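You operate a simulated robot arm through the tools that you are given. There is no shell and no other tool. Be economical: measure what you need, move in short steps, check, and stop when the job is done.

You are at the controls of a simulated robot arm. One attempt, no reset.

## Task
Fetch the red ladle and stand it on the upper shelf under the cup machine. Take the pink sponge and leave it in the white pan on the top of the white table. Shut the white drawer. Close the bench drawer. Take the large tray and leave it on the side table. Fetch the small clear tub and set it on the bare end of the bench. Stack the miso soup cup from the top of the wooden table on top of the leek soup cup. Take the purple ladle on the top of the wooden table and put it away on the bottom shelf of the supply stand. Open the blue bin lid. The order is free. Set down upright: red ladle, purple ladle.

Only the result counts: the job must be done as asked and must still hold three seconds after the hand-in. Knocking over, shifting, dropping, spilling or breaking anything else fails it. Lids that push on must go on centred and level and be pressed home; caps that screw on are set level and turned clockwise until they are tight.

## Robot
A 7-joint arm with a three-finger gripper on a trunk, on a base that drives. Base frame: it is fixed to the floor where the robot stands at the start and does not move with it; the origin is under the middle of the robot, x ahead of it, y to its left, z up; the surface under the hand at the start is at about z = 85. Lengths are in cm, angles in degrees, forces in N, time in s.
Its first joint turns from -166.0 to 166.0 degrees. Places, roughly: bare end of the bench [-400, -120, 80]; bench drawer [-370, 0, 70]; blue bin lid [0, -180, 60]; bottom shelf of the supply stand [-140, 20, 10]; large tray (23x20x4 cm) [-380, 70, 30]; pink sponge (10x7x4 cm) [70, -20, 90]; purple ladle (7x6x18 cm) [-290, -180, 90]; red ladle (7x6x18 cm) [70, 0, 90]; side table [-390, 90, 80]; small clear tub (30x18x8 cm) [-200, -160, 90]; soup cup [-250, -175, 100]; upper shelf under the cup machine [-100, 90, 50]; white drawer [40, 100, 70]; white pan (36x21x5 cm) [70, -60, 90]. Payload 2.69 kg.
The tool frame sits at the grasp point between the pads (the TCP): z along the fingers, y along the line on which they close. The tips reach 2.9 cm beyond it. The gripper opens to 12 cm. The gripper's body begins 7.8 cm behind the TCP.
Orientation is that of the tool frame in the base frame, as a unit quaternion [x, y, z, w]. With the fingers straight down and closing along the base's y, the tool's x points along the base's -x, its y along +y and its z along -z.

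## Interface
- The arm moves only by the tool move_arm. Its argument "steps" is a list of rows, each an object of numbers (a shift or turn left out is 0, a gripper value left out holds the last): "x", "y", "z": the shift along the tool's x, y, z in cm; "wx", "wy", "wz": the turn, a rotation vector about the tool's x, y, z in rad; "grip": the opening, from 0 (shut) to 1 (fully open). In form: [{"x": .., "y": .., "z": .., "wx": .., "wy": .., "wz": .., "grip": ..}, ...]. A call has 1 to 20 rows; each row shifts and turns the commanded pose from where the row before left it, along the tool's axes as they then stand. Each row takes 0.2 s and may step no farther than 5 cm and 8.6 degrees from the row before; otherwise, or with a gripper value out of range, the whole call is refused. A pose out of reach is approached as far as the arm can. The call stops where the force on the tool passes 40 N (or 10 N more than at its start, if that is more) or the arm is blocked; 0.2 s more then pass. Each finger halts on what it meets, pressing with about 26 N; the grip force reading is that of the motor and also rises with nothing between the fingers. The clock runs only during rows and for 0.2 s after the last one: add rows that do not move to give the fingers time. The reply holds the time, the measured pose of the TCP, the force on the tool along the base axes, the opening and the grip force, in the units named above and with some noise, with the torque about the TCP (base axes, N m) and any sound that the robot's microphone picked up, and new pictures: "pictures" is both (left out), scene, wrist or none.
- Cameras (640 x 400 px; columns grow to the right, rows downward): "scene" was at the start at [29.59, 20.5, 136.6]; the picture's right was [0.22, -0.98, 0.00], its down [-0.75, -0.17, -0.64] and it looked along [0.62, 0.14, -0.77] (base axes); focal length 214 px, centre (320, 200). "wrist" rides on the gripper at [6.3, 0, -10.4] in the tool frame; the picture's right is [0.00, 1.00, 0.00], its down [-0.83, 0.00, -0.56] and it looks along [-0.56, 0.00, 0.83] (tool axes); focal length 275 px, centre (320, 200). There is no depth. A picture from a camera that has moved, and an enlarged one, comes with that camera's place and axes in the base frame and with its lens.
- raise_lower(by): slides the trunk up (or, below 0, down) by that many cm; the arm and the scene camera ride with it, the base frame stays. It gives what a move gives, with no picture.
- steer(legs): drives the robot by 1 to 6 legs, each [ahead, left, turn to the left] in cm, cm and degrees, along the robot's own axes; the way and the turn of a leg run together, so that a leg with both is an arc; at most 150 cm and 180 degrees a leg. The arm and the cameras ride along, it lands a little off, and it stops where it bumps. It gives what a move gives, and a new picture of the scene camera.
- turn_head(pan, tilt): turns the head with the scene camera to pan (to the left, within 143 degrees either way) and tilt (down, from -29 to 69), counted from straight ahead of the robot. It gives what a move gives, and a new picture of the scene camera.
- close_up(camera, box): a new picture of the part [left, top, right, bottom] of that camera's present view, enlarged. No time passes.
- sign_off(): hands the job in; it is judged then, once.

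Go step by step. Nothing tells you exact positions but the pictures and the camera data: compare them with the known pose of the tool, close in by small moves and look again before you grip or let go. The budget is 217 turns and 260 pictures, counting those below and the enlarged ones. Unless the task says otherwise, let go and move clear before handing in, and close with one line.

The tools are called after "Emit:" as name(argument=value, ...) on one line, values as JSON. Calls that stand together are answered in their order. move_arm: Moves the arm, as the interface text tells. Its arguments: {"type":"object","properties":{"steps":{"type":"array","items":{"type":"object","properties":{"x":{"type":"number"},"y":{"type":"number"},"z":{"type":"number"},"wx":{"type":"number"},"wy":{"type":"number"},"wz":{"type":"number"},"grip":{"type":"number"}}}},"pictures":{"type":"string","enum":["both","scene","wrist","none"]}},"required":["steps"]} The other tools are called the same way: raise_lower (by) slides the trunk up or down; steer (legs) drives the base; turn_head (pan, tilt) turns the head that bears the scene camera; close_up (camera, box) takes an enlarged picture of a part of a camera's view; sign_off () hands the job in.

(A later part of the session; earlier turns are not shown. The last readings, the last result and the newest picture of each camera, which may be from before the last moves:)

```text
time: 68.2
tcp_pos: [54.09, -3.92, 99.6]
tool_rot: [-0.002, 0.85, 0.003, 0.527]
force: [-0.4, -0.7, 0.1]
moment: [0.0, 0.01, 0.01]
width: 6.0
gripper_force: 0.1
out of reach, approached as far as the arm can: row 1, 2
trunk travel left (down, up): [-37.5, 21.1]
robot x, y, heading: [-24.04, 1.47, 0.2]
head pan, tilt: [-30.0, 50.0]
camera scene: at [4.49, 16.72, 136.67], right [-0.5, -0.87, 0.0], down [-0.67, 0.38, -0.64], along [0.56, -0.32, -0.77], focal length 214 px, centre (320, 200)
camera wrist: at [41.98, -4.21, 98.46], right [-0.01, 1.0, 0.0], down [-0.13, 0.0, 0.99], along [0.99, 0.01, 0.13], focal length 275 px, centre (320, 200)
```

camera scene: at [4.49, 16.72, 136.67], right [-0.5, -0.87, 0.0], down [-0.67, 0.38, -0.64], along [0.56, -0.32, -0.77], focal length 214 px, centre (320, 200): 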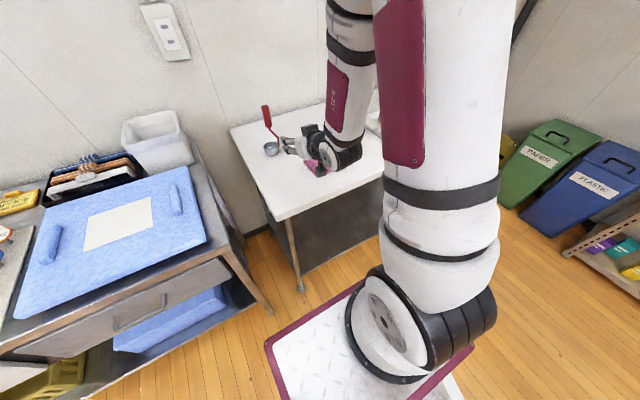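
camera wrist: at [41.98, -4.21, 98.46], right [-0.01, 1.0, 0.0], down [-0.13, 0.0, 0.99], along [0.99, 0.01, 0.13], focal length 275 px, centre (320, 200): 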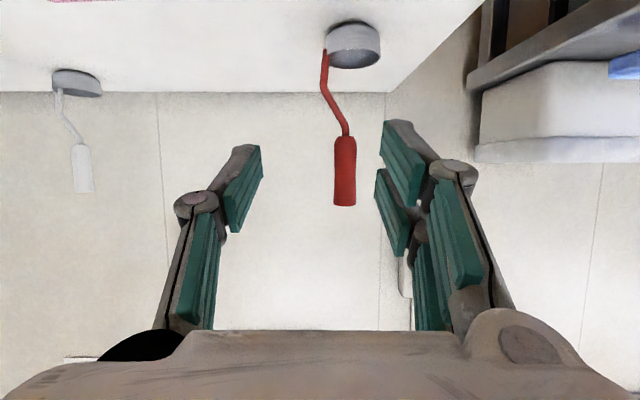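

Height is right, but y is off by about 2.5 cm and the arm is at its limits. I'll use the base: shift left, then approach.

Emit:
steer(legs=[[0, 2.6, 0]])

Emit:
steer(legs=[[11, 0, 0]])

Emit:
close_up(camera="wrist", box=[0, 0, 640, 400])

```text
time: 69.1
tcp_pos: [54.05, -1.35, 99.49]
tool_rot: [-0.003, 0.85, 0.004, 0.527]
force: [0.0, 0.8, -0.2]
moment: [0.01, 0.01, -0.02]
width: 6.0
gripper_force: 0.2
trunk travel left (down, up): [-37.5, 21.1]
robot x, y, heading: [-24.12, 3.84, -0.1]
head pan, tilt: [-30.0, 50.0]
camera scene: at [4.5, 19.35, 136.66], right [-0.49, -0.87, 0.0], down [-0.67, 0.38, -0.64], along [0.56, -0.32, -0.77], focal length 214 px, centre (320, 200)
```

scene: 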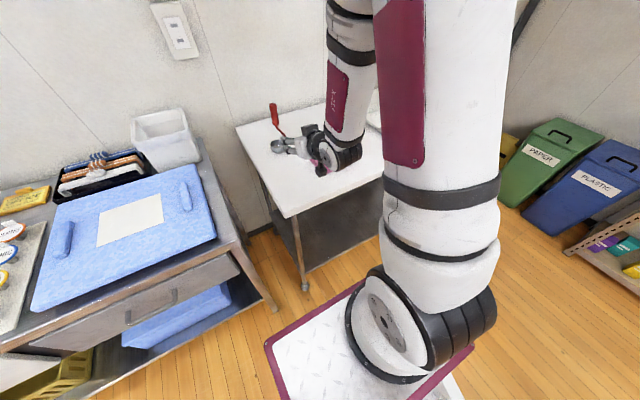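

```text
time: 70.3
tcp_pos: [65.19, -1.44, 99.49]
tool_rot: [-0.001, 0.849, 0.003, 0.528]
force: [-0.4, 0.3, -0.6]
moment: [0.01, 0.05, 0.02]
width: 6.0
gripper_force: 0.1
trunk travel left (down, up): [-37.5, 21.1]
robot x, y, heading: [-13.02, 4.15, 0.3]
head pan, tilt: [-30.0, 50.0]
camera scene: at [15.67, 19.31, 136.66], right [-0.5, -0.87, 0.0], down [-0.66, 0.38, -0.64], along [0.56, -0.32, -0.77], focal length 214 px, centre (320, 200)
```

scene: 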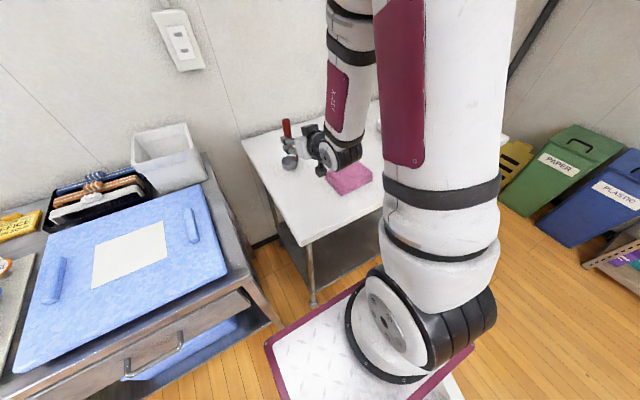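

```text
1.00 times, centred on (320, 200) of wrist (not enlarged: the box is as wide or as high as the picture)
camera zoom: at [53.08, -1.72, 98.46], right [-0.01, 1.0, 0.0], down [-0.13, 0.0, 0.99], along [0.99, 0.01, 0.13], focal length 275 px, centre (320, 200)
```

zoom: 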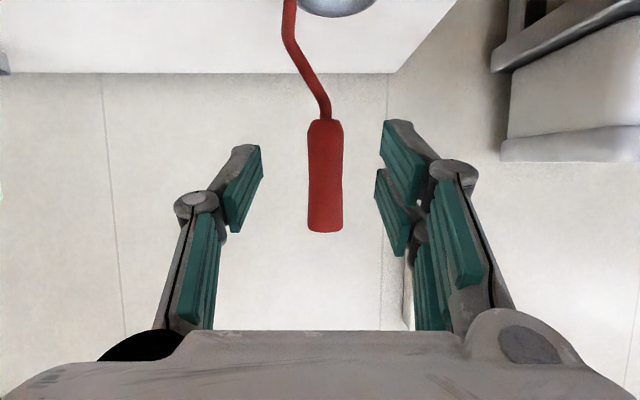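

Handle centred between the fingers. I'll advance 7 cm with the base and close.

Emit:
steer(legs=[[6.8, 0, 0]])

Emit:
move_arm(steps=[{"grip": 0.3}, {"grip": 0.1}, {"grip": 0.1}, {"grip": 0.1}])

```text
time: 71.3
tcp_pos: [72.3, -1.43, 99.55]
tool_rot: [-0.001, 0.849, 0.002, 0.528]
force: [0.9, 0.2, -0.6]
moment: [0.0, 0.01, 0.02]
width: 6.01
gripper_force: 0.0
trunk travel left (down, up): [-37.5, 21.1]
robot x, y, heading: [-6.27, 4.09, -0.3]
head pan, tilt: [-30.0, 50.0]
camera scene: at [22.65, 19.32, 136.66], right [-0.5, -0.87, 0.0], down [-0.66, 0.38, -0.64], along [0.56, -0.32, -0.77], focal length 214 px, centre (320, 200)
```

scene: 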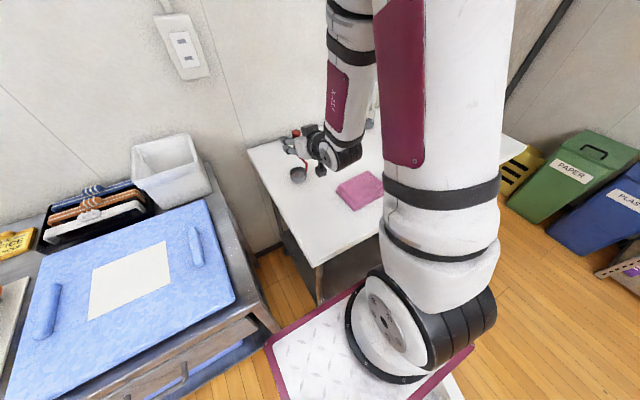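

```text
time: 72.3
tcp_pos: [72.22, -1.46, 99.5]
tool_rot: [-0.001, 0.849, 0.003, 0.528]
force: [-0.1, -0.2, 0.0]
moment: [-0.01, 0.01, -0.03]
width: 2.14
gripper_force: 25.8
trunk travel left (down, up): [-37.5, 21.1]
robot x, y, heading: [-5.6, 4.75, 0.3]
head pan, tilt: [-30.0, 50.0]
camera scene: at [22.65, 19.32, 136.66], right [-0.5, -0.87, 0.0], down [-0.66, 0.38, -0.64], along [0.56, -0.32, -0.77], focal length 214 px, centre (320, 200)
camera wrist: at [60.06, -1.72, 98.45], right [-0.01, 1.0, 0.0], down [-0.13, 0.0, 0.99], along [0.99, 0.01, 0.13], focal length 275 px, centre (320, 200)
```

scene: 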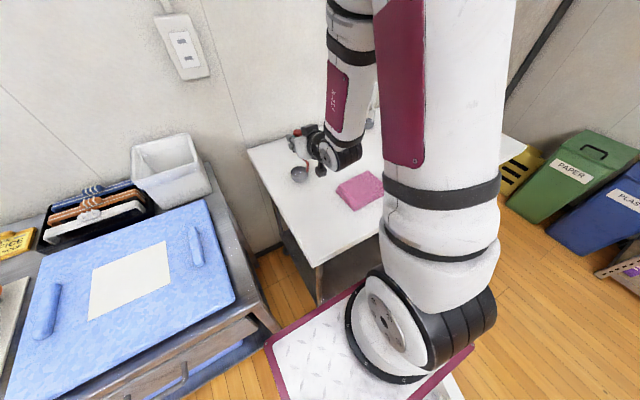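
wrist: 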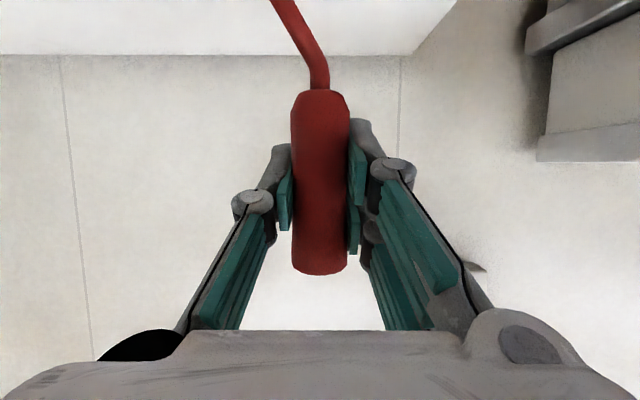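

Gripped at 2.1 cm. Lift with the trunk, back off, and look behind and down to learn how far my base extends.

Emit:
raise_lower(by=10)

Emit:
steer(legs=[[-16, 0, 0]])

Emit:
turn_head(pan=143, tilt=60)

Emit:
close_up(camera="wrist", box=[0, 0, 640, 400])

```text
time: 73.6
tcp_pos: [72.17, -1.7, 109.53]
tool_rot: [-0.001, 0.849, 0.002, 0.528]
force: [-0.4, 0.9, -1.4]
moment: [0.03, -0.01, 0.04]
width: 2.16
gripper_force: 25.6
trunk travel left (down, up): [-47.5, 11.1]
robot x, y, heading: [-6.2, 4.09, -0.1]
head pan, tilt: [-30.0, 50.0]
```

```text
time: 75.0
tcp_pos: [55.92, -1.31, 109.56]
tool_rot: [-0.001, 0.849, 0.003, 0.528]
force: [0.0, -0.2, -2.1]
moment: [-0.02, -0.02, -0.01]
width: 2.15
gripper_force: 26.0
trunk travel left (down, up): [-47.5, 11.1]
robot x, y, heading: [-22.47, 4.24, 0.3]
head pan, tilt: [-30.0, 50.0]
camera scene: at [-0.7, 19.27, 146.69], right [-0.5, -0.87, 0.0], down [-0.66, 0.38, -0.64], along [0.56, -0.32, -0.77], focal length 214 px, centre (320, 200)
```

scene: 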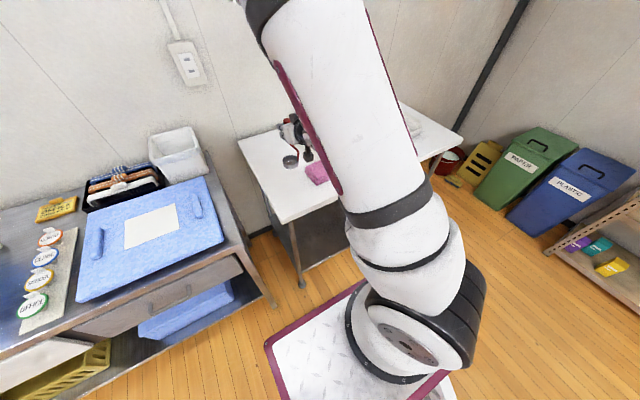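

```text
time: 77.6
tcp_pos: [56.0, -1.55, 109.6]
tool_rot: [-0.002, 0.849, 0.003, 0.528]
force: [0.1, -1.1, -1.9]
moment: [0.0, 0.02, -0.02]
width: 2.11
gripper_force: 26.0
trunk travel left (down, up): [-47.5, 11.1]
robot x, y, heading: [-22.32, 4.37, 0.4]
head pan, tilt: [143.0, 60.0]
camera scene: at [-12.73, 27.09, 145.44], right [0.6, 0.8, 0.0], down [0.69, -0.52, -0.5], along [-0.4, 0.3, -0.87], focal length 214 px, centre (320, 200)
```

scene: 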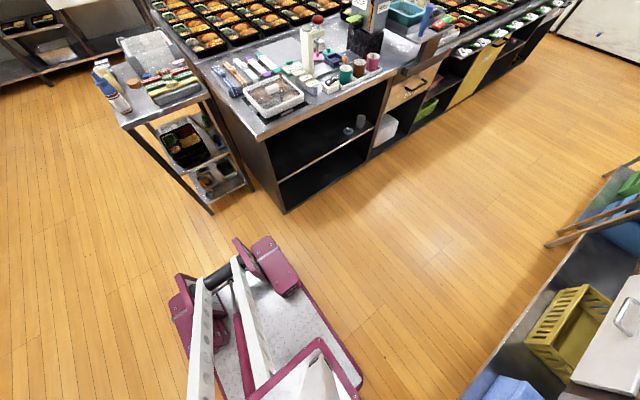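

```text
1.00 times, centred on (320, 200) of wrist (not enlarged: the box is as wide or as high as the picture)
camera zoom: at [43.8, -1.71, 108.46], right [-0.01, 1.0, 0.0], down [-0.13, 0.0, 0.99], along [0.99, 0.01, 0.13], focal length 275 px, centre (320, 200)
```

zoom: 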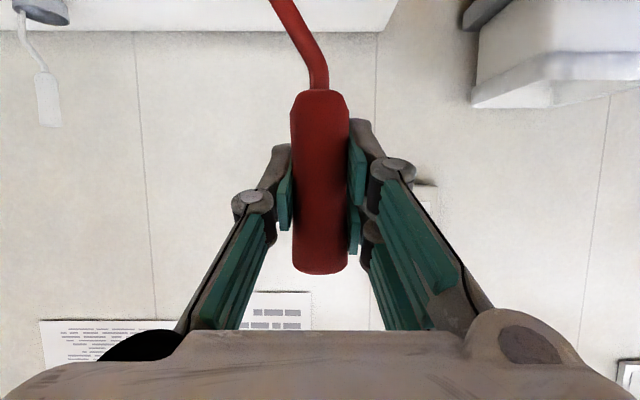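

My base is about 1 m long, so the aisle is tight crosswise. I'll back into the aisle facing -y, then reach to my right, away from the head, into the shelf.

Emit:
steer(legs=[[0, 0, -90], [-50, 22, 0], [-84, 0, 0]])

Emit:
turn_head(pan=-60, tilt=45)

```text
time: 88.7
tcp_pos: [-5.48, 58.35, 109.56]
tool_rot: [0.604, 0.597, -0.374, 0.372]
force: [-0.5, 0.1, -1.5]
moment: [0.0, 0.02, 0.0]
width: 2.15
gripper_force: 25.8
trunk travel left (down, up): [-47.5, 11.1]
robot x, y, heading: [1.27, 136.25, -90.6]
head pan, tilt: [143.0, 60.0]
camera scene: at [24.58, 126.44, 145.44], right [0.79, -0.61, 0.0], down [-0.53, -0.69, -0.5], along [0.31, 0.4, -0.87], focal length 214 px, centre (320, 200)
```

scene: 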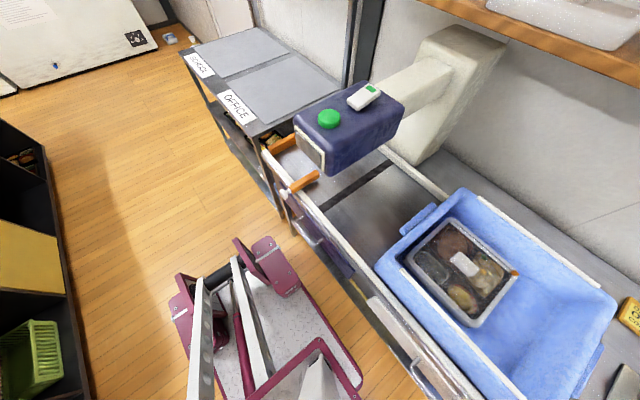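

```text
time: 91.6
tcp_pos: [-5.5, 58.35, 109.53]
tool_rot: [0.604, 0.597, -0.374, 0.373]
force: [0.6, 0.3, -0.4]
moment: [0.0, 0.02, 0.0]
width: 2.19
gripper_force: 26.2
trunk travel left (down, up): [-47.5, 11.1]
robot x, y, heading: [1.5, 136.7, -90.6]
head pan, tilt: [-60.0, 45.0]
camera scene: at [13.41, 117.19, 147.39], right [-0.49, 0.87, 0.0], down [0.62, 0.35, -0.71], along [-0.62, -0.35, -0.71], focal length 214 px, centre (320, 200)
```

scene: 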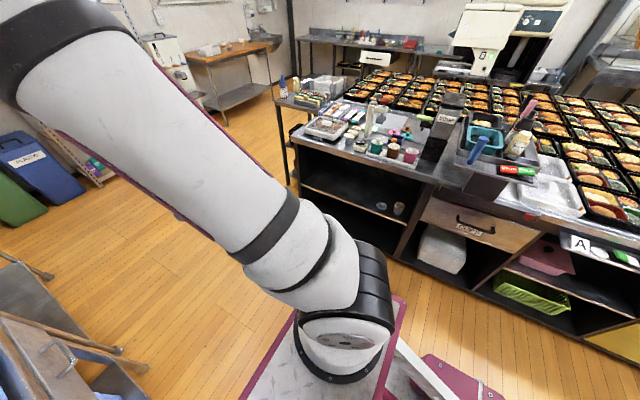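

The upper shelf board is at z≈50–52 with the opening up to 78. Two cups stand on it near y 106–113, so I'll aim for (-92,85). First I'll swing the arm to my right and yaw the tool to point toward -x.

Emit:
move_arm(steps=[{"y": -4.5}, {"y": -4.5}, {"y": -4.5}, {"y": -4.5}, {"y": -4.5}, {"y": -4.5}, {"y": -4.5}, {"y": -4.5}, {"y": -4.5}, {"wx": 0.1294, "wz": 0.0604}, {"wx": 0.1294, "wz": 0.0604}, {"wx": 0.1294, "wz": 0.0604}, {"wx": 0.1294, "wz": 0.0604}, {"wx": 0.1294, "wz": 0.0604}, {"wx": 0.1294, "wz": 0.0604}, {"wx": 0.1294, "wz": 0.0604}, {"wx": 0.1294, "wz": 0.0604}, {"wx": 0.1294, "wz": 0.0604}, {"wx": 0.1294, "wz": 0.0604}, {"wx": 0.1294, "wz": 0.0604}], pictures="scene")

```text
time: 95.8
tcp_pos: [-45.84, 58.68, 109.44]
tool_rot: [0.844, 0.001, -0.535, -0.012]
force: [0.2, 0.6, -1.9]
moment: [-0.02, 0.03, 0.01]
width: 2.14
gripper_force: 26.0
trunk travel left (down, up): [-47.5, 11.1]
robot x, y, heading: [1.47, 136.56, -90.4]
head pan, tilt: [-60.0, 45.0]
camera scene: at [13.44, 117.2, 147.39], right [-0.49, 0.87, 0.0], down [0.62, 0.35, -0.71], along [-0.62, -0.35, -0.71], focal length 214 px, centre (320, 200)
```

scene: 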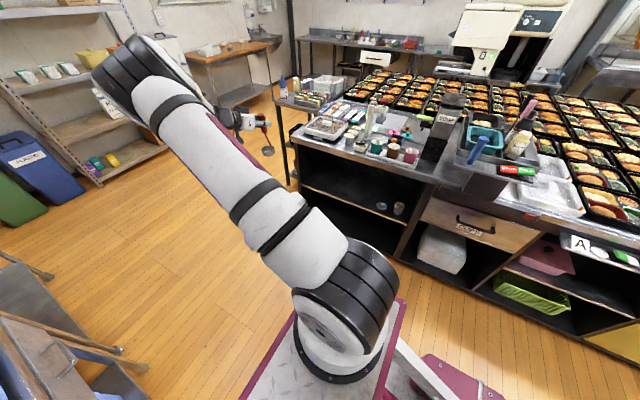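

Good. Extend toward the shelf front and slide along to y≈86, then lower the trunk to shelf height.

Emit:
move_arm(steps=[{"x": -1.7, "z": 3.6}, {"x": -1.7, "z": 3.6}, {"x": -1.7, "z": 3.6}, {"x": -1.7, "z": 3.6}, {"x": -1.7, "z": 3.6}, {"y": -4.5}, {"y": -4.5}, {"y": -4.5}, {"y": -4.5}, {"y": -4.5}, {"y": -4.5}], pictures="none")

Emit:
raise_lower(by=-40)

Emit:
turn_head(pan=-60, tilt=40)

Emit:
close_up(camera="wrist", box=[0, 0, 640, 400])

```text
time: 98.2
tcp_pos: [-65.51, 85.8, 109.77]
tool_rot: [0.845, 0.002, -0.535, -0.012]
force: [0.6, -0.1, -1.5]
moment: [0.03, 0.05, -0.08]
width: 2.16
gripper_force: 25.8
trunk travel left (down, up): [-47.5, 11.1]
robot x, y, heading: [1.65, 136.6, -90.7]
head pan, tilt: [-60.0, 45.0]
```

```text
time: 102.1
tcp_pos: [-65.57, 85.98, 70.11]
tool_rot: [0.844, 0.002, -0.536, -0.012]
force: [0.1, -0.7, -0.4]
moment: [0.0, 0.01, 0.02]
width: 2.16
gripper_force: 25.5
trunk travel left (down, up): [-7.5, 51.1]
robot x, y, heading: [1.37, 136.52, -90.8]
head pan, tilt: [-60.0, 45.0]
```

```text
time: 102.7
tcp_pos: [-65.69, 85.98, 69.96]
tool_rot: [0.844, 0.003, -0.536, -0.011]
force: [-0.4, 0.0, -0.7]
moment: [0.03, -0.01, 0.01]
width: 2.17
gripper_force: 25.5
trunk travel left (down, up): [-7.5, 51.1]
robot x, y, heading: [1.73, 136.64, -90.6]
head pan, tilt: [-60.0, 40.0]
camera scene: at [12.89, 101.9, 108.06], right [-0.49, 0.87, 0.0], down [0.56, 0.31, -0.77], along [-0.67, -0.37, -0.64], focal length 214 px, centre (320, 200)
```

scene: 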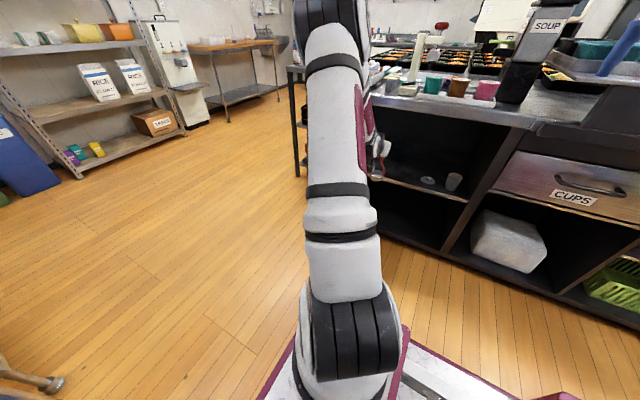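

```text
1.00 times, centred on (320, 200) of wrist (not enlarged: the box is as wide or as high as the picture)
camera zoom: at [-53.43, 85.75, 68.73], right [-0.01, -1.0, -0.03], down [0.15, -0.03, 0.99], along [-0.99, 0.0, 0.15], focal length 275 px, centre (320, 200)
```

zoom: 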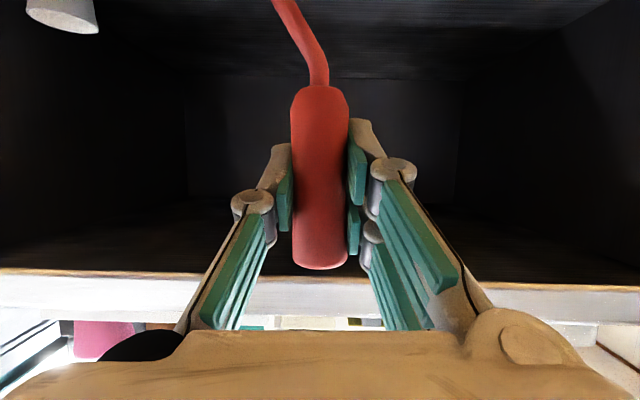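

The shelf bay is straight ahead, with one cup off to the left in this inverted view. Strafe right 25 cm to insert.

Emit:
steer(legs=[[0, -25, 0]])

Emit:
close_up(camera="wrist", box=[0, 0, 640, 400])

```text
time: 104.6
tcp_pos: [-91.24, 86.34, 70.06]
tool_rot: [0.844, 0.002, -0.536, -0.012]
force: [0.1, 0.7, -1.9]
moment: [0.0, 0.0, -0.04]
width: 2.15
gripper_force: 26.5
trunk travel left (down, up): [-7.5, 51.1]
robot x, y, heading: [-24.14, 136.55, -90.7]
head pan, tilt: [-60.0, 40.0]
camera scene: at [-12.65, 102.21, 108.07], right [-0.49, 0.87, 0.0], down [0.56, 0.31, -0.77], along [-0.67, -0.37, -0.64], focal length 214 px, centre (320, 200)
```

scene: 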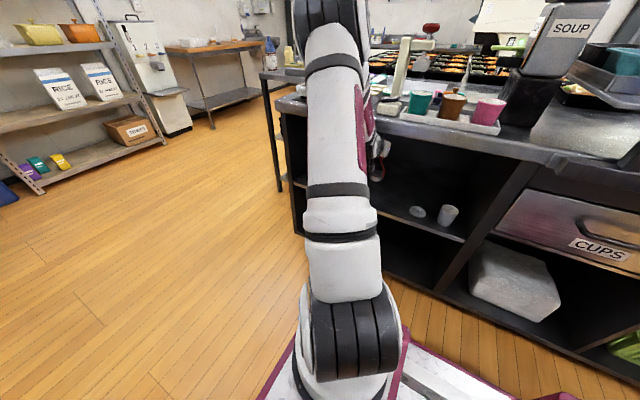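

```text
1.00 times, centred on (320, 200) of wrist (not enlarged: the box is as wide or as high as the picture)
camera zoom: at [-78.97, 86.07, 68.73], right [-0.01, -1.0, -0.03], down [0.15, -0.03, 0.99], along [-0.99, 0.0, 0.15], focal length 275 px, centre (320, 200)
```

zoom: 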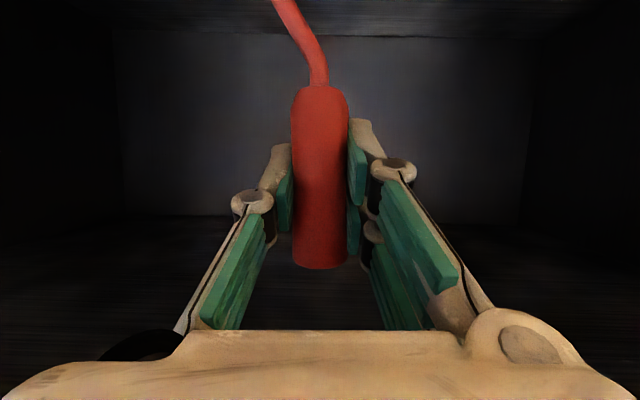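

Inserted. Lower gently to feel for the shelf.

Emit:
move_arm(steps=[{"x": 0.9, "z": 0.42}, {"x": 0.9, "z": 0.42}, {"x": 0.9, "z": 0.42}, {"x": 0.45, "z": 0.21}], pictures="none")

Emit:
move_arm(steps=[{"x": 0.27, "z": 0.13}, {"x": 0.27, "z": 0.13}], pictures="wrist")

```text
time: 105.6
tcp_pos: [-91.11, 86.4, 66.59]
tool_rot: [0.844, 0.001, -0.536, -0.013]
force: [0.6, 0.2, -1.1]
moment: [-0.01, -0.01, -0.01]
width: 2.14
gripper_force: 25.9
trunk travel left (down, up): [-7.5, 51.1]
robot x, y, heading: [-24.01, 137.05, -90.9]
head pan, tilt: [-60.0, 40.0]
```

```text
time: 106.2
tcp_pos: [-91.15, 86.34, 65.91]
tool_rot: [0.844, 0.002, -0.536, -0.012]
force: [-0.5, 0.2, -1.7]
moment: [0.0, 0.02, 0.02]
width: 2.18
gripper_force: 26.1
trunk travel left (down, up): [-7.5, 51.1]
robot x, y, heading: [-24.19, 136.76, -90.8]
head pan, tilt: [-60.0, 40.0]
camera wrist: at [-78.92, 86.14, 64.68], right [-0.01, -1.0, -0.03], down [0.15, -0.03, 0.99], along [-0.99, 0.0, 0.15], focal length 275 px, centre (320, 200)
```

wrist: 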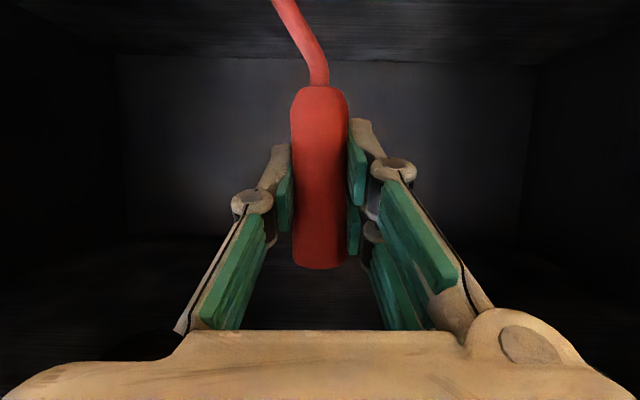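

Emit:
move_arm(steps=[{"x": 0.27, "z": 0.13}, {"x": 0.27, "z": 0.13}], pictures="none")

Emit:
move_arm(steps=[{"x": 0.27, "z": 0.13}, {"x": 0.27, "z": 0.13}], pictures="none")

```text
time: 106.8
tcp_pos: [-90.99, 86.29, 65.36]
tool_rot: [0.844, 0.001, -0.536, -0.012]
force: [0.3, -0.2, -0.8]
moment: [0.01, -0.02, 0.01]
width: 2.16
gripper_force: 26.0
trunk travel left (down, up): [-7.5, 51.1]
robot x, y, heading: [-23.97, 136.74, -90.6]
head pan, tilt: [-60.0, 40.0]
```

```text
time: 107.4
tcp_pos: [-91.29, 86.34, 64.68]
tool_rot: [0.844, 0.001, -0.535, -0.013]
force: [-0.7, -0.3, -1.2]
moment: [0.03, -0.01, -0.01]
width: 2.16
gripper_force: 26.3
trunk travel left (down, up): [-7.5, 51.1]
robot x, y, heading: [-23.61, 136.27, -90.7]
head pan, tilt: [-60.0, 40.0]
```

Emit:
move_arm(steps=[{"x": 0.22, "z": 0.1}, {"x": 0.22, "z": 0.1}, {"x": 0.22, "z": 0.1}], pictures="none")

Emit:
close_up(camera="scene", box=[340, 120, 480, 208])

```text
time: 108.2
tcp_pos: [-91.14, 86.39, 63.96]
tool_rot: [0.844, 0.002, -0.537, -0.012]
force: [0.2, 0.6, -1.8]
moment: [-0.01, 0.0, 0.03]
width: 2.13
gripper_force: 26.3
trunk travel left (down, up): [-7.5, 51.1]
robot x, y, heading: [-23.96, 136.71, -90.9]
head pan, tilt: [-60.0, 40.0]
```

```text
4.55 times, centred on (410, 164) of scene
camera zoom: at [-12.65, 102.21, 108.07], right [-0.49, 0.87, 0.0], down [0.56, 0.31, -0.77], along [-0.67, -0.37, -0.64], focal length 975 px, centre (-89, 364)
```

zoom: 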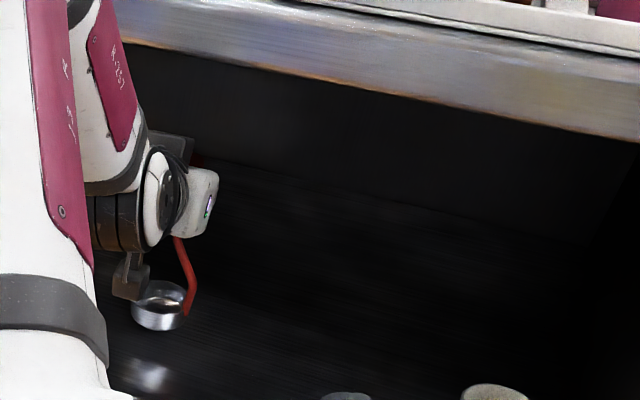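

The bowl's reflection shows it still hangs about 2 cm above the board. Keep lowering.

Emit:
move_arm(steps=[{"x": 0.27, "z": 0.13}, {"x": 0.27, "z": 0.13}, {"x": 0.27, "z": 0.13}], pictures="none")

Emit:
close_up(camera="scene", box=[340, 120, 480, 208])

```text
time: 109.0
tcp_pos: [-91.15, 86.54, 63.01]
tool_rot: [0.845, 0.002, -0.535, -0.013]
force: [0.9, -0.4, -1.3]
moment: [-0.01, 0.04, 0.0]
width: 2.16
gripper_force: 25.8
trunk travel left (down, up): [-7.5, 51.1]
robot x, y, heading: [-24.05, 137.07, -90.8]
head pan, tilt: [-60.0, 40.0]
```

```text
4.55 times, centred on (410, 164) of scene
camera zoom: at [-12.65, 102.21, 108.07], right [-0.49, 0.87, 0.0], down [0.56, 0.31, -0.77], along [-0.67, -0.37, -0.64], focal length 975 px, centre (-89, 364)
```

zoom: 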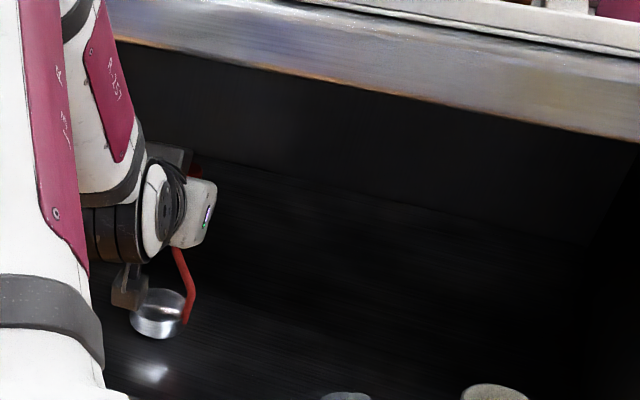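

Emit:
move_arm(steps=[{"x": 0.27, "z": 0.13}, {"x": 0.27, "z": 0.13}, {"x": 0.27, "z": 0.13}], pictures="none")

Emit:
move_arm(steps=[{"x": 0.27, "z": 0.13}, {"x": 0.27, "z": 0.13}], pictures="none")

Emit:
close_up(camera="scene", box=[340, 130, 500, 230])

```text
time: 109.8
tcp_pos: [-91.19, 86.54, 62.2]
tool_rot: [0.844, 0.002, -0.536, -0.012]
force: [1.1, 0.4, 1.1]
moment: [-0.08, -0.12, 0.0]
width: 2.14
gripper_force: 26.2
trunk travel left (down, up): [-7.5, 51.1]
robot x, y, heading: [-24.4, 136.84, -90.6]
head pan, tilt: [-60.0, 40.0]
```

```text
time: 110.4
tcp_pos: [-91.38, 86.64, 62.13]
tool_rot: [0.841, 0.0, -0.541, -0.012]
force: [1.1, 2.2, 31.4]
moment: [-0.14, -0.39, 0.02]
width: 2.17
gripper_force: 26.4
trunk travel left (down, up): [-7.5, 51.1]
robot x, y, heading: [-23.39, 136.84, -90.8]
head pan, tilt: [-60.0, 40.0]
```

```text
4.00 times, centred on (420, 180) of scene
camera zoom: at [-12.57, 102.28, 108.1], right [-0.49, 0.87, 0.0], down [0.56, 0.31, -0.77], along [-0.67, -0.38, -0.64], focal length 858 px, centre (-80, 280)
```

zoom: 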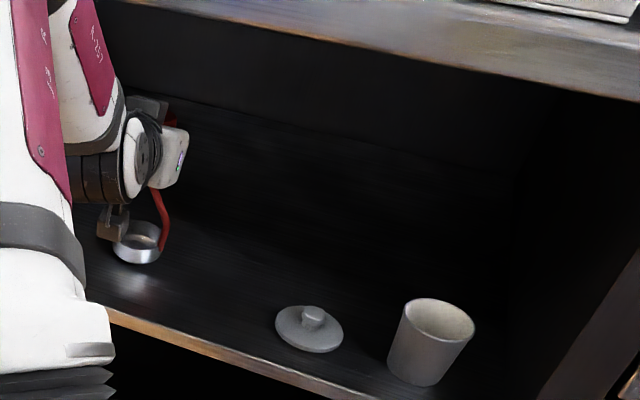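

Contact at TCP z≈62.2. Ease off the pressure, then release.

Emit:
move_arm(steps=[{"x": -0.4, "z": -0.19}, {}], pictures="none")

Emit:
move_arm(steps=[{"grip": 0.25}, {"grip": 0.35}, {"grip": 0.45}, {}], pictures="wrist")

Emit:
close_up(camera="scene", box=[340, 130, 500, 230])

```text
time: 111.0
tcp_pos: [-91.1, 86.6, 62.25]
tool_rot: [0.843, 0.001, -0.538, -0.012]
force: [-5.6, 1.6, 22.4]
moment: [-0.07, 0.67, -0.03]
width: 2.19
gripper_force: 26.1
trunk travel left (down, up): [-7.5, 51.1]
robot x, y, heading: [-23.83, 136.83, -90.6]
head pan, tilt: [-60.0, 40.0]
```

```text
time: 112.0
tcp_pos: [-91.14, 86.53, 62.12]
tool_rot: [0.845, 0.002, -0.535, -0.012]
force: [-0.2, -0.4, -0.5]
moment: [0.0, -0.01, -0.01]
width: 5.39
gripper_force: 0.0
trunk travel left (down, up): [-7.5, 51.1]
robot x, y, heading: [-24.1, 136.77, -90.6]
head pan, tilt: [-60.0, 40.0]
camera wrist: at [-78.97, 86.31, 60.76], right [-0.01, -1.0, -0.03], down [0.15, -0.03, 0.99], along [-0.99, 0.0, 0.15], focal length 275 px, centre (320, 200)
```

wrist: 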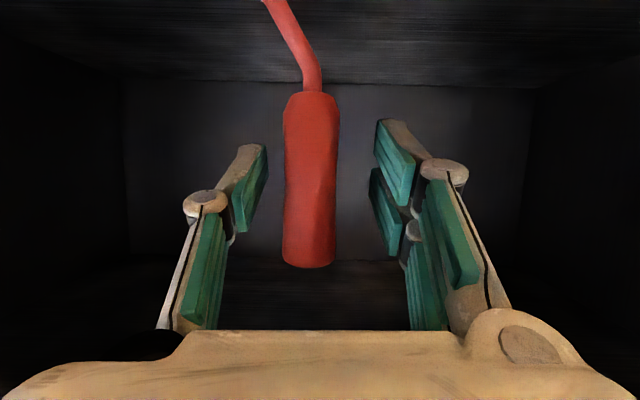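

```text
4.00 times, centred on (420, 180) of scene
camera zoom: at [-12.65, 102.21, 108.07], right [-0.49, 0.87, 0.0], down [0.56, 0.31, -0.77], along [-0.67, -0.37, -0.64], focal length 858 px, centre (-80, 280)
```

zoom: 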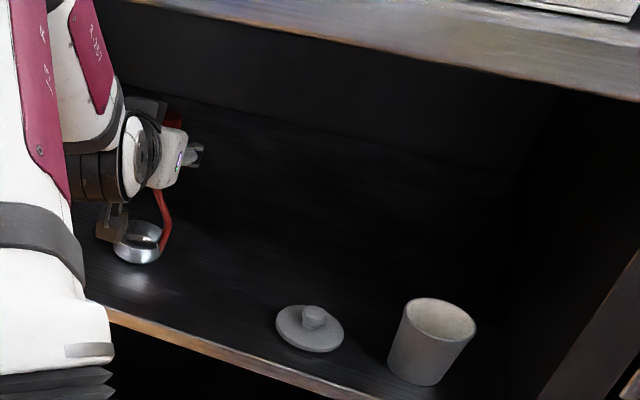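

The ladle stands free. Withdraw by strafing left and check.

Emit:
steer(legs=[[0, 25, 0]])

Emit:
close_up(camera="wrist", box=[160, 0, 480, 200])

```text
time: 113.8
tcp_pos: [-66.34, 86.25, 61.95]
tool_rot: [0.844, 0.003, -0.535, -0.011]
force: [-0.5, 0.3, -0.7]
moment: [-0.01, 0.05, 0.0]
width: 5.4
gripper_force: 0.1
trunk travel left (down, up): [-7.5, 51.1]
robot x, y, heading: [0.73, 136.42, -90.3]
head pan, tilt: [-60.0, 40.0]
camera scene: at [12.19, 101.91, 108.07], right [-0.49, 0.87, 0.0], down [0.56, 0.31, -0.77], along [-0.67, -0.37, -0.64], focal length 214 px, centre (320, 200)
```

scene: 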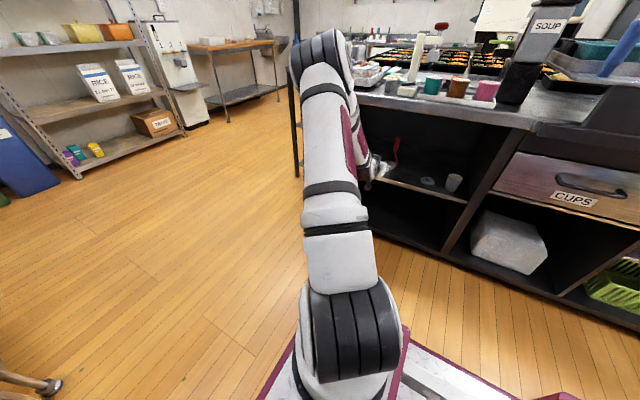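

```text
2.00 times, centred on (320, 100) of wrist
camera zoom: at [-54.14, 85.98, 60.77], right [-0.01, -1.0, -0.03], down [0.15, -0.03, 0.99], along [-0.99, 0.0, 0.15], focal length 551 px, centre (320, 400)
```

zoom: 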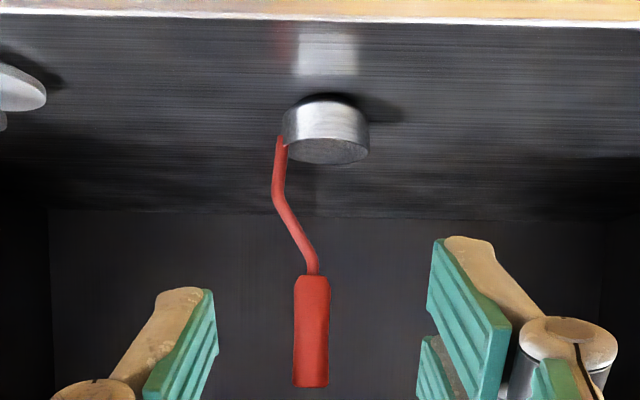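

The red ladle stands upright on the shelf. Now I'll raise the trunk, bring the arm back to the front, and leave the aisle toward the bins.

Emit:
raise_lower(by=35)

Emit:
move_arm(steps=[{"y": 4.5, "grip": 0.3}, {"y": 4.5}, {"y": 4.5}, {"y": 4.5}, {"y": 4.5}, {"y": 4.5}, {"x": 1.7, "z": -3.6}, {"x": 1.7, "z": -3.6}, {"x": 1.7, "z": -3.6}, {"x": 1.7, "z": -3.6}, {"x": 1.7, "z": -3.6}], pictures="none")

Emit:
move_arm(steps=[{"wx": -0.1294, "wz": -0.0604}, {"wx": -0.1294, "wz": -0.0604}, {"wx": -0.1294, "wz": -0.0604}, {"wx": -0.1294, "wz": -0.0604}, {"wx": -0.1294, "wz": -0.0604}, {"wx": -0.1294, "wz": -0.0604}, {"wx": -0.1294, "wz": -0.0604}, {"wx": -0.1294, "wz": -0.0604}, {"wx": -0.1294, "wz": -0.0604}, {"wx": -0.1294, "wz": -0.0604}, {"wx": -0.1294, "wz": -0.0604}, {"y": 4.5}, {"y": 4.5}, {"y": 4.5}, {"y": 4.5}, {"y": 4.5}, {"y": 4.5}, {"y": 4.5}], pictures="none")

Emit:
steer(legs=[[110, 0, 0], [110, 0, 0]])

Emit:
turn_head(pan=-10, tilt=45)

```text
time: 117.2
tcp_pos: [-66.24, 86.11, 97.02]
tool_rot: [0.844, 0.003, -0.536, -0.012]
force: [-1.1, -0.8, 0.8]
moment: [0.01, -0.01, -0.02]
width: 5.41
gripper_force: 0.2
trunk travel left (down, up): [-42.5, 16.1]
robot x, y, heading: [0.95, 136.52, -90.8]
head pan, tilt: [-60.0, 40.0]
```

```text
time: 119.6
tcp_pos: [-46.97, 59.22, 96.61]
tool_rot: [0.844, 0.001, -0.535, -0.013]
force: [-0.8, 0.6, 0.0]
moment: [-0.05, -0.01, 0.01]
width: 3.61
gripper_force: 0.0
trunk travel left (down, up): [-42.5, 16.1]
robot x, y, heading: [0.74, 136.65, -90.8]
head pan, tilt: [-60.0, 40.0]
```

```text
time: 123.4
tcp_pos: [-15.1, 58.87, 96.49]
tool_rot: [0.605, 0.597, -0.374, 0.371]
force: [-0.5, 0.7, 0.1]
moment: [-0.01, 0.01, 0.02]
width: 3.6
gripper_force: 0.1
trunk travel left (down, up): [-42.5, 16.1]
robot x, y, heading: [0.82, 136.58, -90.8]
head pan, tilt: [-60.0, 40.0]
```

```text
time: 133.7
tcp_pos: [-23.51, -155.06, 96.33]
tool_rot: [0.615, 0.589, -0.377, 0.366]
force: [0.7, 8.2, 3.0]
moment: [-0.18, -0.07, 0.22]
width: 3.72
gripper_force: 0.7
trunk travel left (down, up): [-42.5, 16.1]
robot x, y, heading: [-4.98, -78.25, -92.5]
head pan, tilt: [-60.0, 40.0]
stopped in leg 2: the force on the tool passed its limit at 66 N (the readings are from after the stop); the commanded pose is now the measured one
camera scene: at [5.39, -101.95, 143.08], right [-0.46, 0.89, 0.0], down [0.57, 0.3, -0.77], along [-0.68, -0.36, -0.64], focal length 214 px, centre (320, 200)
```

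scene: 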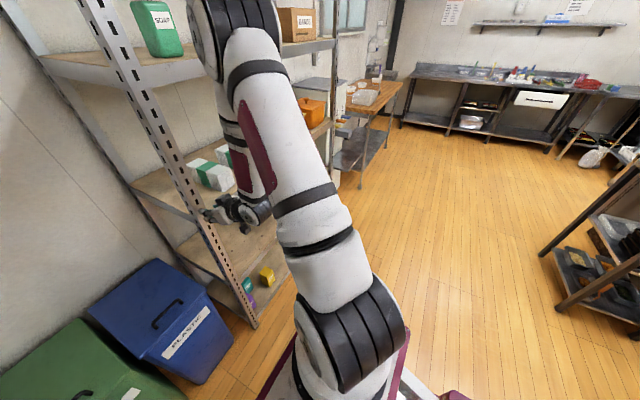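

```text
time: 134.9
tcp_pos: [-23.35, -155.1, 96.36]
tool_rot: [0.616, 0.588, -0.377, 0.364]
force: [0.3, 9.3, 1.6]
moment: [-0.13, -0.03, 0.25]
width: 3.76
gripper_force: 0.5
trunk travel left (down, up): [-42.5, 16.1]
robot x, y, heading: [-5.45, -78.2, -92.3]
head pan, tilt: [-10.0, 45.0]
camera scene: at [11.17, -105.95, 142.36], right [-0.98, 0.22, 0.0], down [0.15, 0.69, -0.71], along [-0.15, -0.69, -0.71], focal length 214 px, centre (320, 200)
```

scene: 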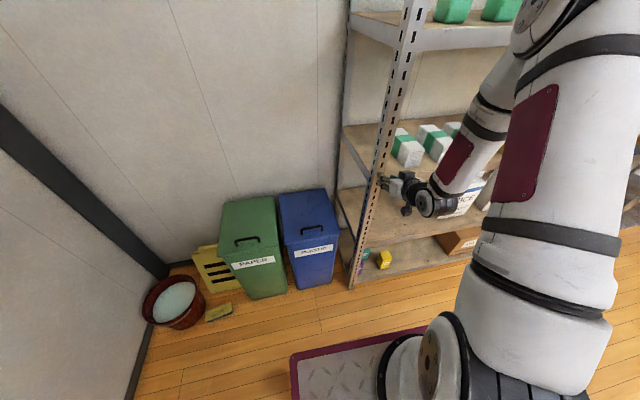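

I drove too far and the hand bumped the rack upright. Back off and check that nothing shifted.

Emit:
steer(legs=[[-25, 0, 0]])

Emit:
turn_head(pan=-35, tilt=30)

```text
time: 136.7
tcp_pos: [-22.35, -130.16, 96.32]
tool_rot: [0.615, 0.589, -0.377, 0.365]
force: [0.6, -0.2, -0.6]
moment: [0.0, 0.04, 0.0]
width: 3.62
gripper_force: 0.0
trunk travel left (down, up): [-42.5, 16.1]
robot x, y, heading: [-4.46, -52.99, -92.0]
head pan, tilt: [-10.0, 45.0]
camera scene: at [12.23, -80.95, 142.35], right [-0.98, 0.21, 0.0], down [0.15, 0.69, -0.71], along [-0.15, -0.69, -0.71], focal length 214 px, centre (320, 200)
```

scene: 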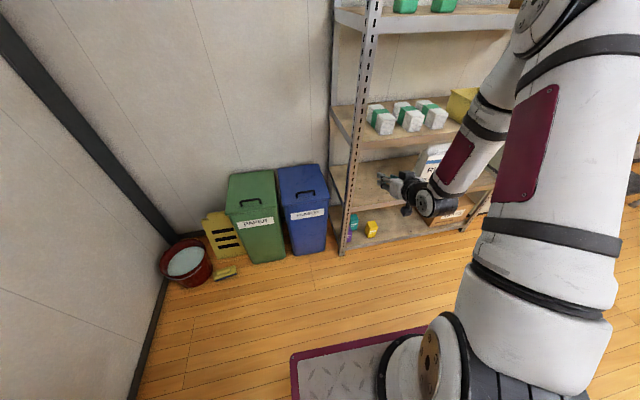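

```text
time: 137.6
tcp_pos: [-22.36, -130.22, 96.24]
tool_rot: [0.614, 0.589, -0.376, 0.366]
force: [-0.1, 0.0, -0.4]
moment: [0.0, 0.01, 0.02]
width: 3.59
gripper_force: 0.1
trunk travel left (down, up): [-42.5, 16.1]
robot x, y, heading: [-4.66, -53.28, -92.2]
head pan, tilt: [-35.0, 30.0]
camera scene: at [8.48, -80.2, 144.61], right [-0.8, 0.61, 0.0], down [0.3, 0.4, -0.87], along [-0.52, -0.69, -0.5], focal length 214 px, centre (320, 200)
```

scene: 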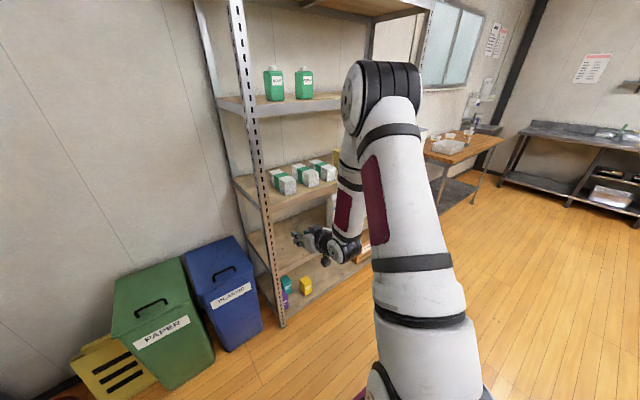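

The rack looks undisturbed. The blue bin handle is near (1.5,-168,59). Let me see the bin closer.

Emit:
turn_head(pan=0, tilt=35)

Emit:
close_up(camera="scene", box=[200, 160, 400, 285])

```text
time: 138.6
tcp_pos: [-22.29, -130.11, 96.26]
tool_rot: [0.614, 0.589, -0.376, 0.366]
force: [0.0, -0.3, 0.2]
moment: [0.02, -0.01, 0.05]
width: 3.6
gripper_force: 0.1
trunk travel left (down, up): [-42.5, 16.1]
robot x, y, heading: [-4.33, -53.46, -92.1]
head pan, tilt: [0.0, 35.0]
camera scene: at [13.6, -81.8, 143.83], right [-1.0, 0.04, 0.0], down [0.02, 0.57, -0.82], along [-0.03, -0.82, -0.57], focal length 214 px, centre (320, 200)
```

scene: 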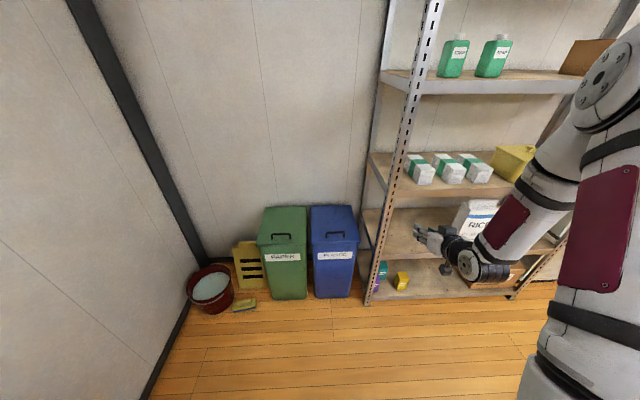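

```text
3.20 times, centred on (300, 222) of scene
camera zoom: at [13.6, -81.8, 143.83], right [-1.0, 0.04, 0.0], down [0.02, 0.57, -0.82], along [-0.03, -0.82, -0.57], focal length 686 px, centre (384, 128)
```

zoom: 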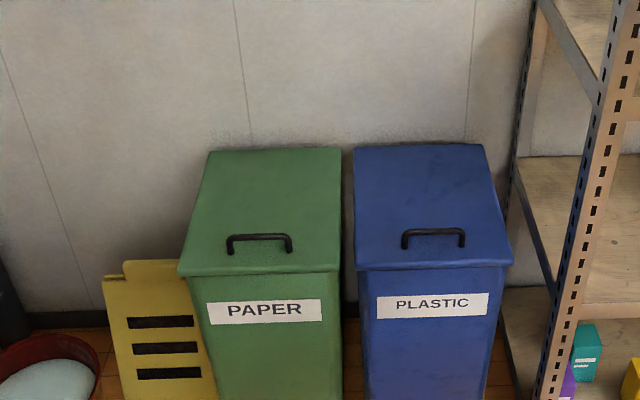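

The PLASTIC bin handle bar runs along x at about (2,-166.5,63). I'll point the tool down with the fingers closing front-to-back, square up, and lower the trunk.

Emit:
move_arm(steps=[{"wy": 0.1418}, {"wy": 0.1418}, {"wy": 0.1418}, {"wy": 0.1418}, {"wy": 0.1418}, {"wy": 0.1418}, {"wy": 0.1418}, {"wy": 0.1418}, {"wz": 0.1428}, {"wz": 0.1428}, {"wz": 0.1428}, {"wz": 0.1428}, {"wz": 0.1428}, {"wz": 0.1428}, {"wz": 0.1428}, {"wz": 0.1428}, {"wz": 0.1428}, {"wz": 0.1428}, {"wz": 0.1428}], pictures="none")

Emit:
move_arm(steps=[{"x": 4.8}, {"x": 4.8}, {"x": 4.8}, {"x": 4.8}, {"x": 4.8, "grip": 0.4}], pictures="none")

Emit:
steer(legs=[[0, 0, 2.1], [29, 0, 0]])

Emit:
close_up(camera="wrist", box=[0, 0, 640, 400])

```text
time: 142.6
tcp_pos: [-22.43, -130.19, 96.26]
tool_rot: [1.0, -0.019, 0.003, -0.014]
force: [-0.7, 0.1, -0.6]
moment: [0.03, 0.01, -0.03]
width: 3.64
gripper_force: 0.1
trunk travel left (down, up): [-42.5, 16.1]
robot x, y, heading: [-4.41, -52.99, -92.2]
head pan, tilt: [0.0, 35.0]
```

```text
time: 143.8
tcp_pos: [1.73, -130.7, 96.67]
tool_rot: [1.0, -0.02, 0.003, -0.014]
force: [-1.3, -0.8, -0.3]
moment: [-0.01, -0.07, 0.02]
width: 4.81
gripper_force: 0.1
trunk travel left (down, up): [-42.5, 16.1]
robot x, y, heading: [-4.43, -53.13, -92.2]
head pan, tilt: [0.0, 35.0]
```

```text
time: 146.2
tcp_pos: [4.89, -159.84, 96.55]
tool_rot: [1.0, 0.002, 0.002, -0.015]
force: [-0.3, 0.5, 0.3]
moment: [-0.02, 0.0, 0.01]
width: 4.8
gripper_force: 0.1
trunk travel left (down, up): [-42.5, 16.1]
robot x, y, heading: [-4.28, -82.83, -90.3]
head pan, tilt: [0.0, 35.0]
camera scene: at [14.73, -110.36, 143.84], right [-1.0, 0.0, 0.0], down [0.0, 0.57, -0.82], along [0.0, -0.82, -0.57], focal length 214 px, centre (320, 200)
```

scene: 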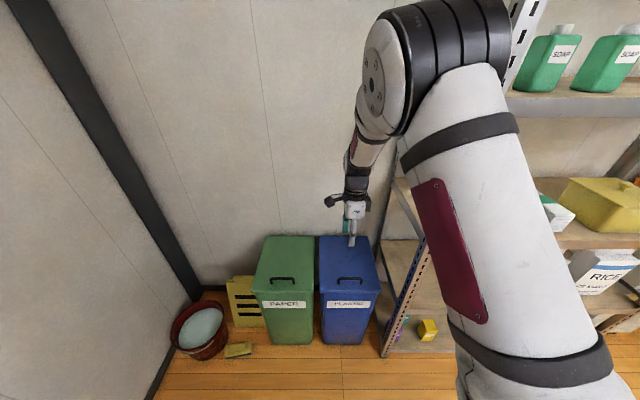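

```text
1.00 times, centred on (320, 200) of wrist (not enlarged: the box is as wide or as high as the picture)
camera zoom: at [11.23, -160.15, 107.02], right [0.01, -1.0, -0.03], down [-0.83, -0.02, 0.55], along [-0.55, 0.02, -0.83], focal length 275 px, centre (320, 200)
```

zoom: 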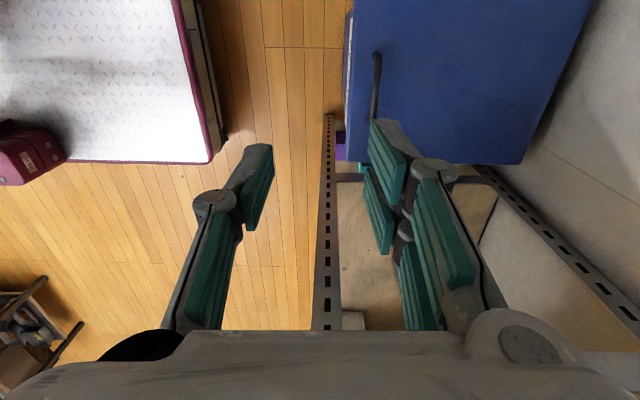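

The handle is confirmed at (2.5,-167.2,63). Align over it and lower to just above.

Emit:
move_arm(steps=[{"x": -1.2, "y": 3.7}, {"x": -1.2, "y": 3.7}], pictures="none")

Emit:
raise_lower(by=-27)

Emit:
turn_head(pan=-5, tilt=45)

Emit:
close_up(camera="wrist", box=[0, 0, 640, 400])

```text
time: 146.8
tcp_pos: [2.6, -167.14, 96.43]
tool_rot: [1.0, 0.003, 0.003, -0.014]
force: [-0.2, 0.1, 1.6]
moment: [0.0, -0.04, -0.01]
width: 4.82
gripper_force: 0.0
trunk travel left (down, up): [-42.5, 16.1]
robot x, y, heading: [-4.26, -82.54, -89.7]
head pan, tilt: [0.0, 35.0]
```

```text
time: 149.5
tcp_pos: [2.65, -167.14, 69.44]
tool_rot: [1.0, 0.002, 0.003, -0.014]
force: [0.4, -0.3, -0.5]
moment: [0.03, -0.01, -0.02]
width: 4.8
gripper_force: 0.1
trunk travel left (down, up): [-15.5, 43.1]
robot x, y, heading: [-4.41, -82.53, -90.0]
head pan, tilt: [0.0, 35.0]
```

```text
time: 150.3
tcp_pos: [2.67, -167.19, 69.43]
tool_rot: [1.0, 0.002, 0.002, -0.014]
force: [-0.6, 0.8, 0.5]
moment: [-0.03, -0.04, 0.0]
width: 4.8
gripper_force: 0.0
trunk travel left (down, up): [-15.5, 43.1]
robot x, y, heading: [-4.25, -82.6, -90.2]
head pan, tilt: [-5.0, 45.0]
camera scene: at [14.03, -120.26, 115.4], right [-1.0, 0.09, 0.0], down [0.06, 0.7, -0.71], along [-0.06, -0.7, -0.71], focal length 214 px, centre (320, 200)
```

scene: 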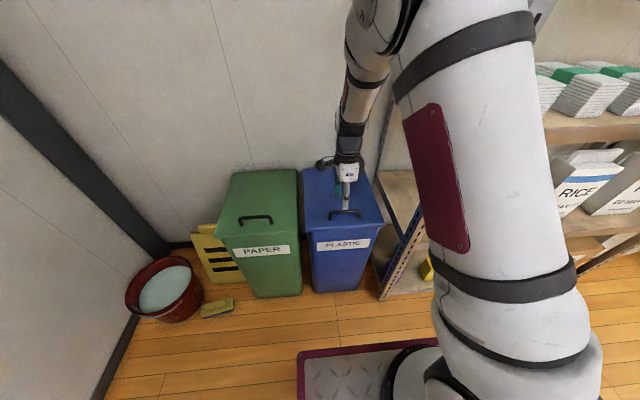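

```text
1.00 times, centred on (320, 200) of wrist (not enlarged: the box is as wide or as high as the picture)
camera zoom: at [8.86, -167.56, 79.79], right [0.01, -1.0, -0.03], down [-0.83, -0.02, 0.55], along [-0.55, 0.02, -0.83], focal length 275 px, centre (320, 200)
```

zoom: 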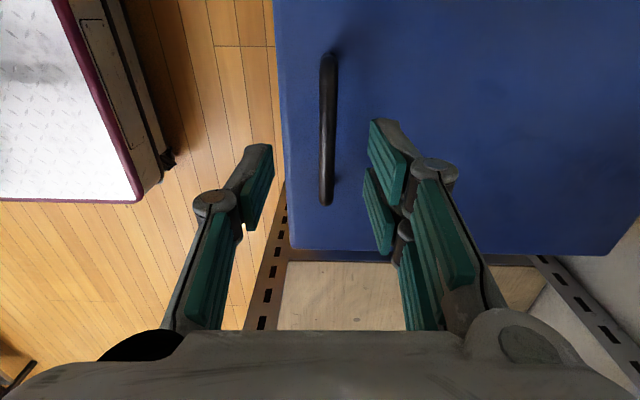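

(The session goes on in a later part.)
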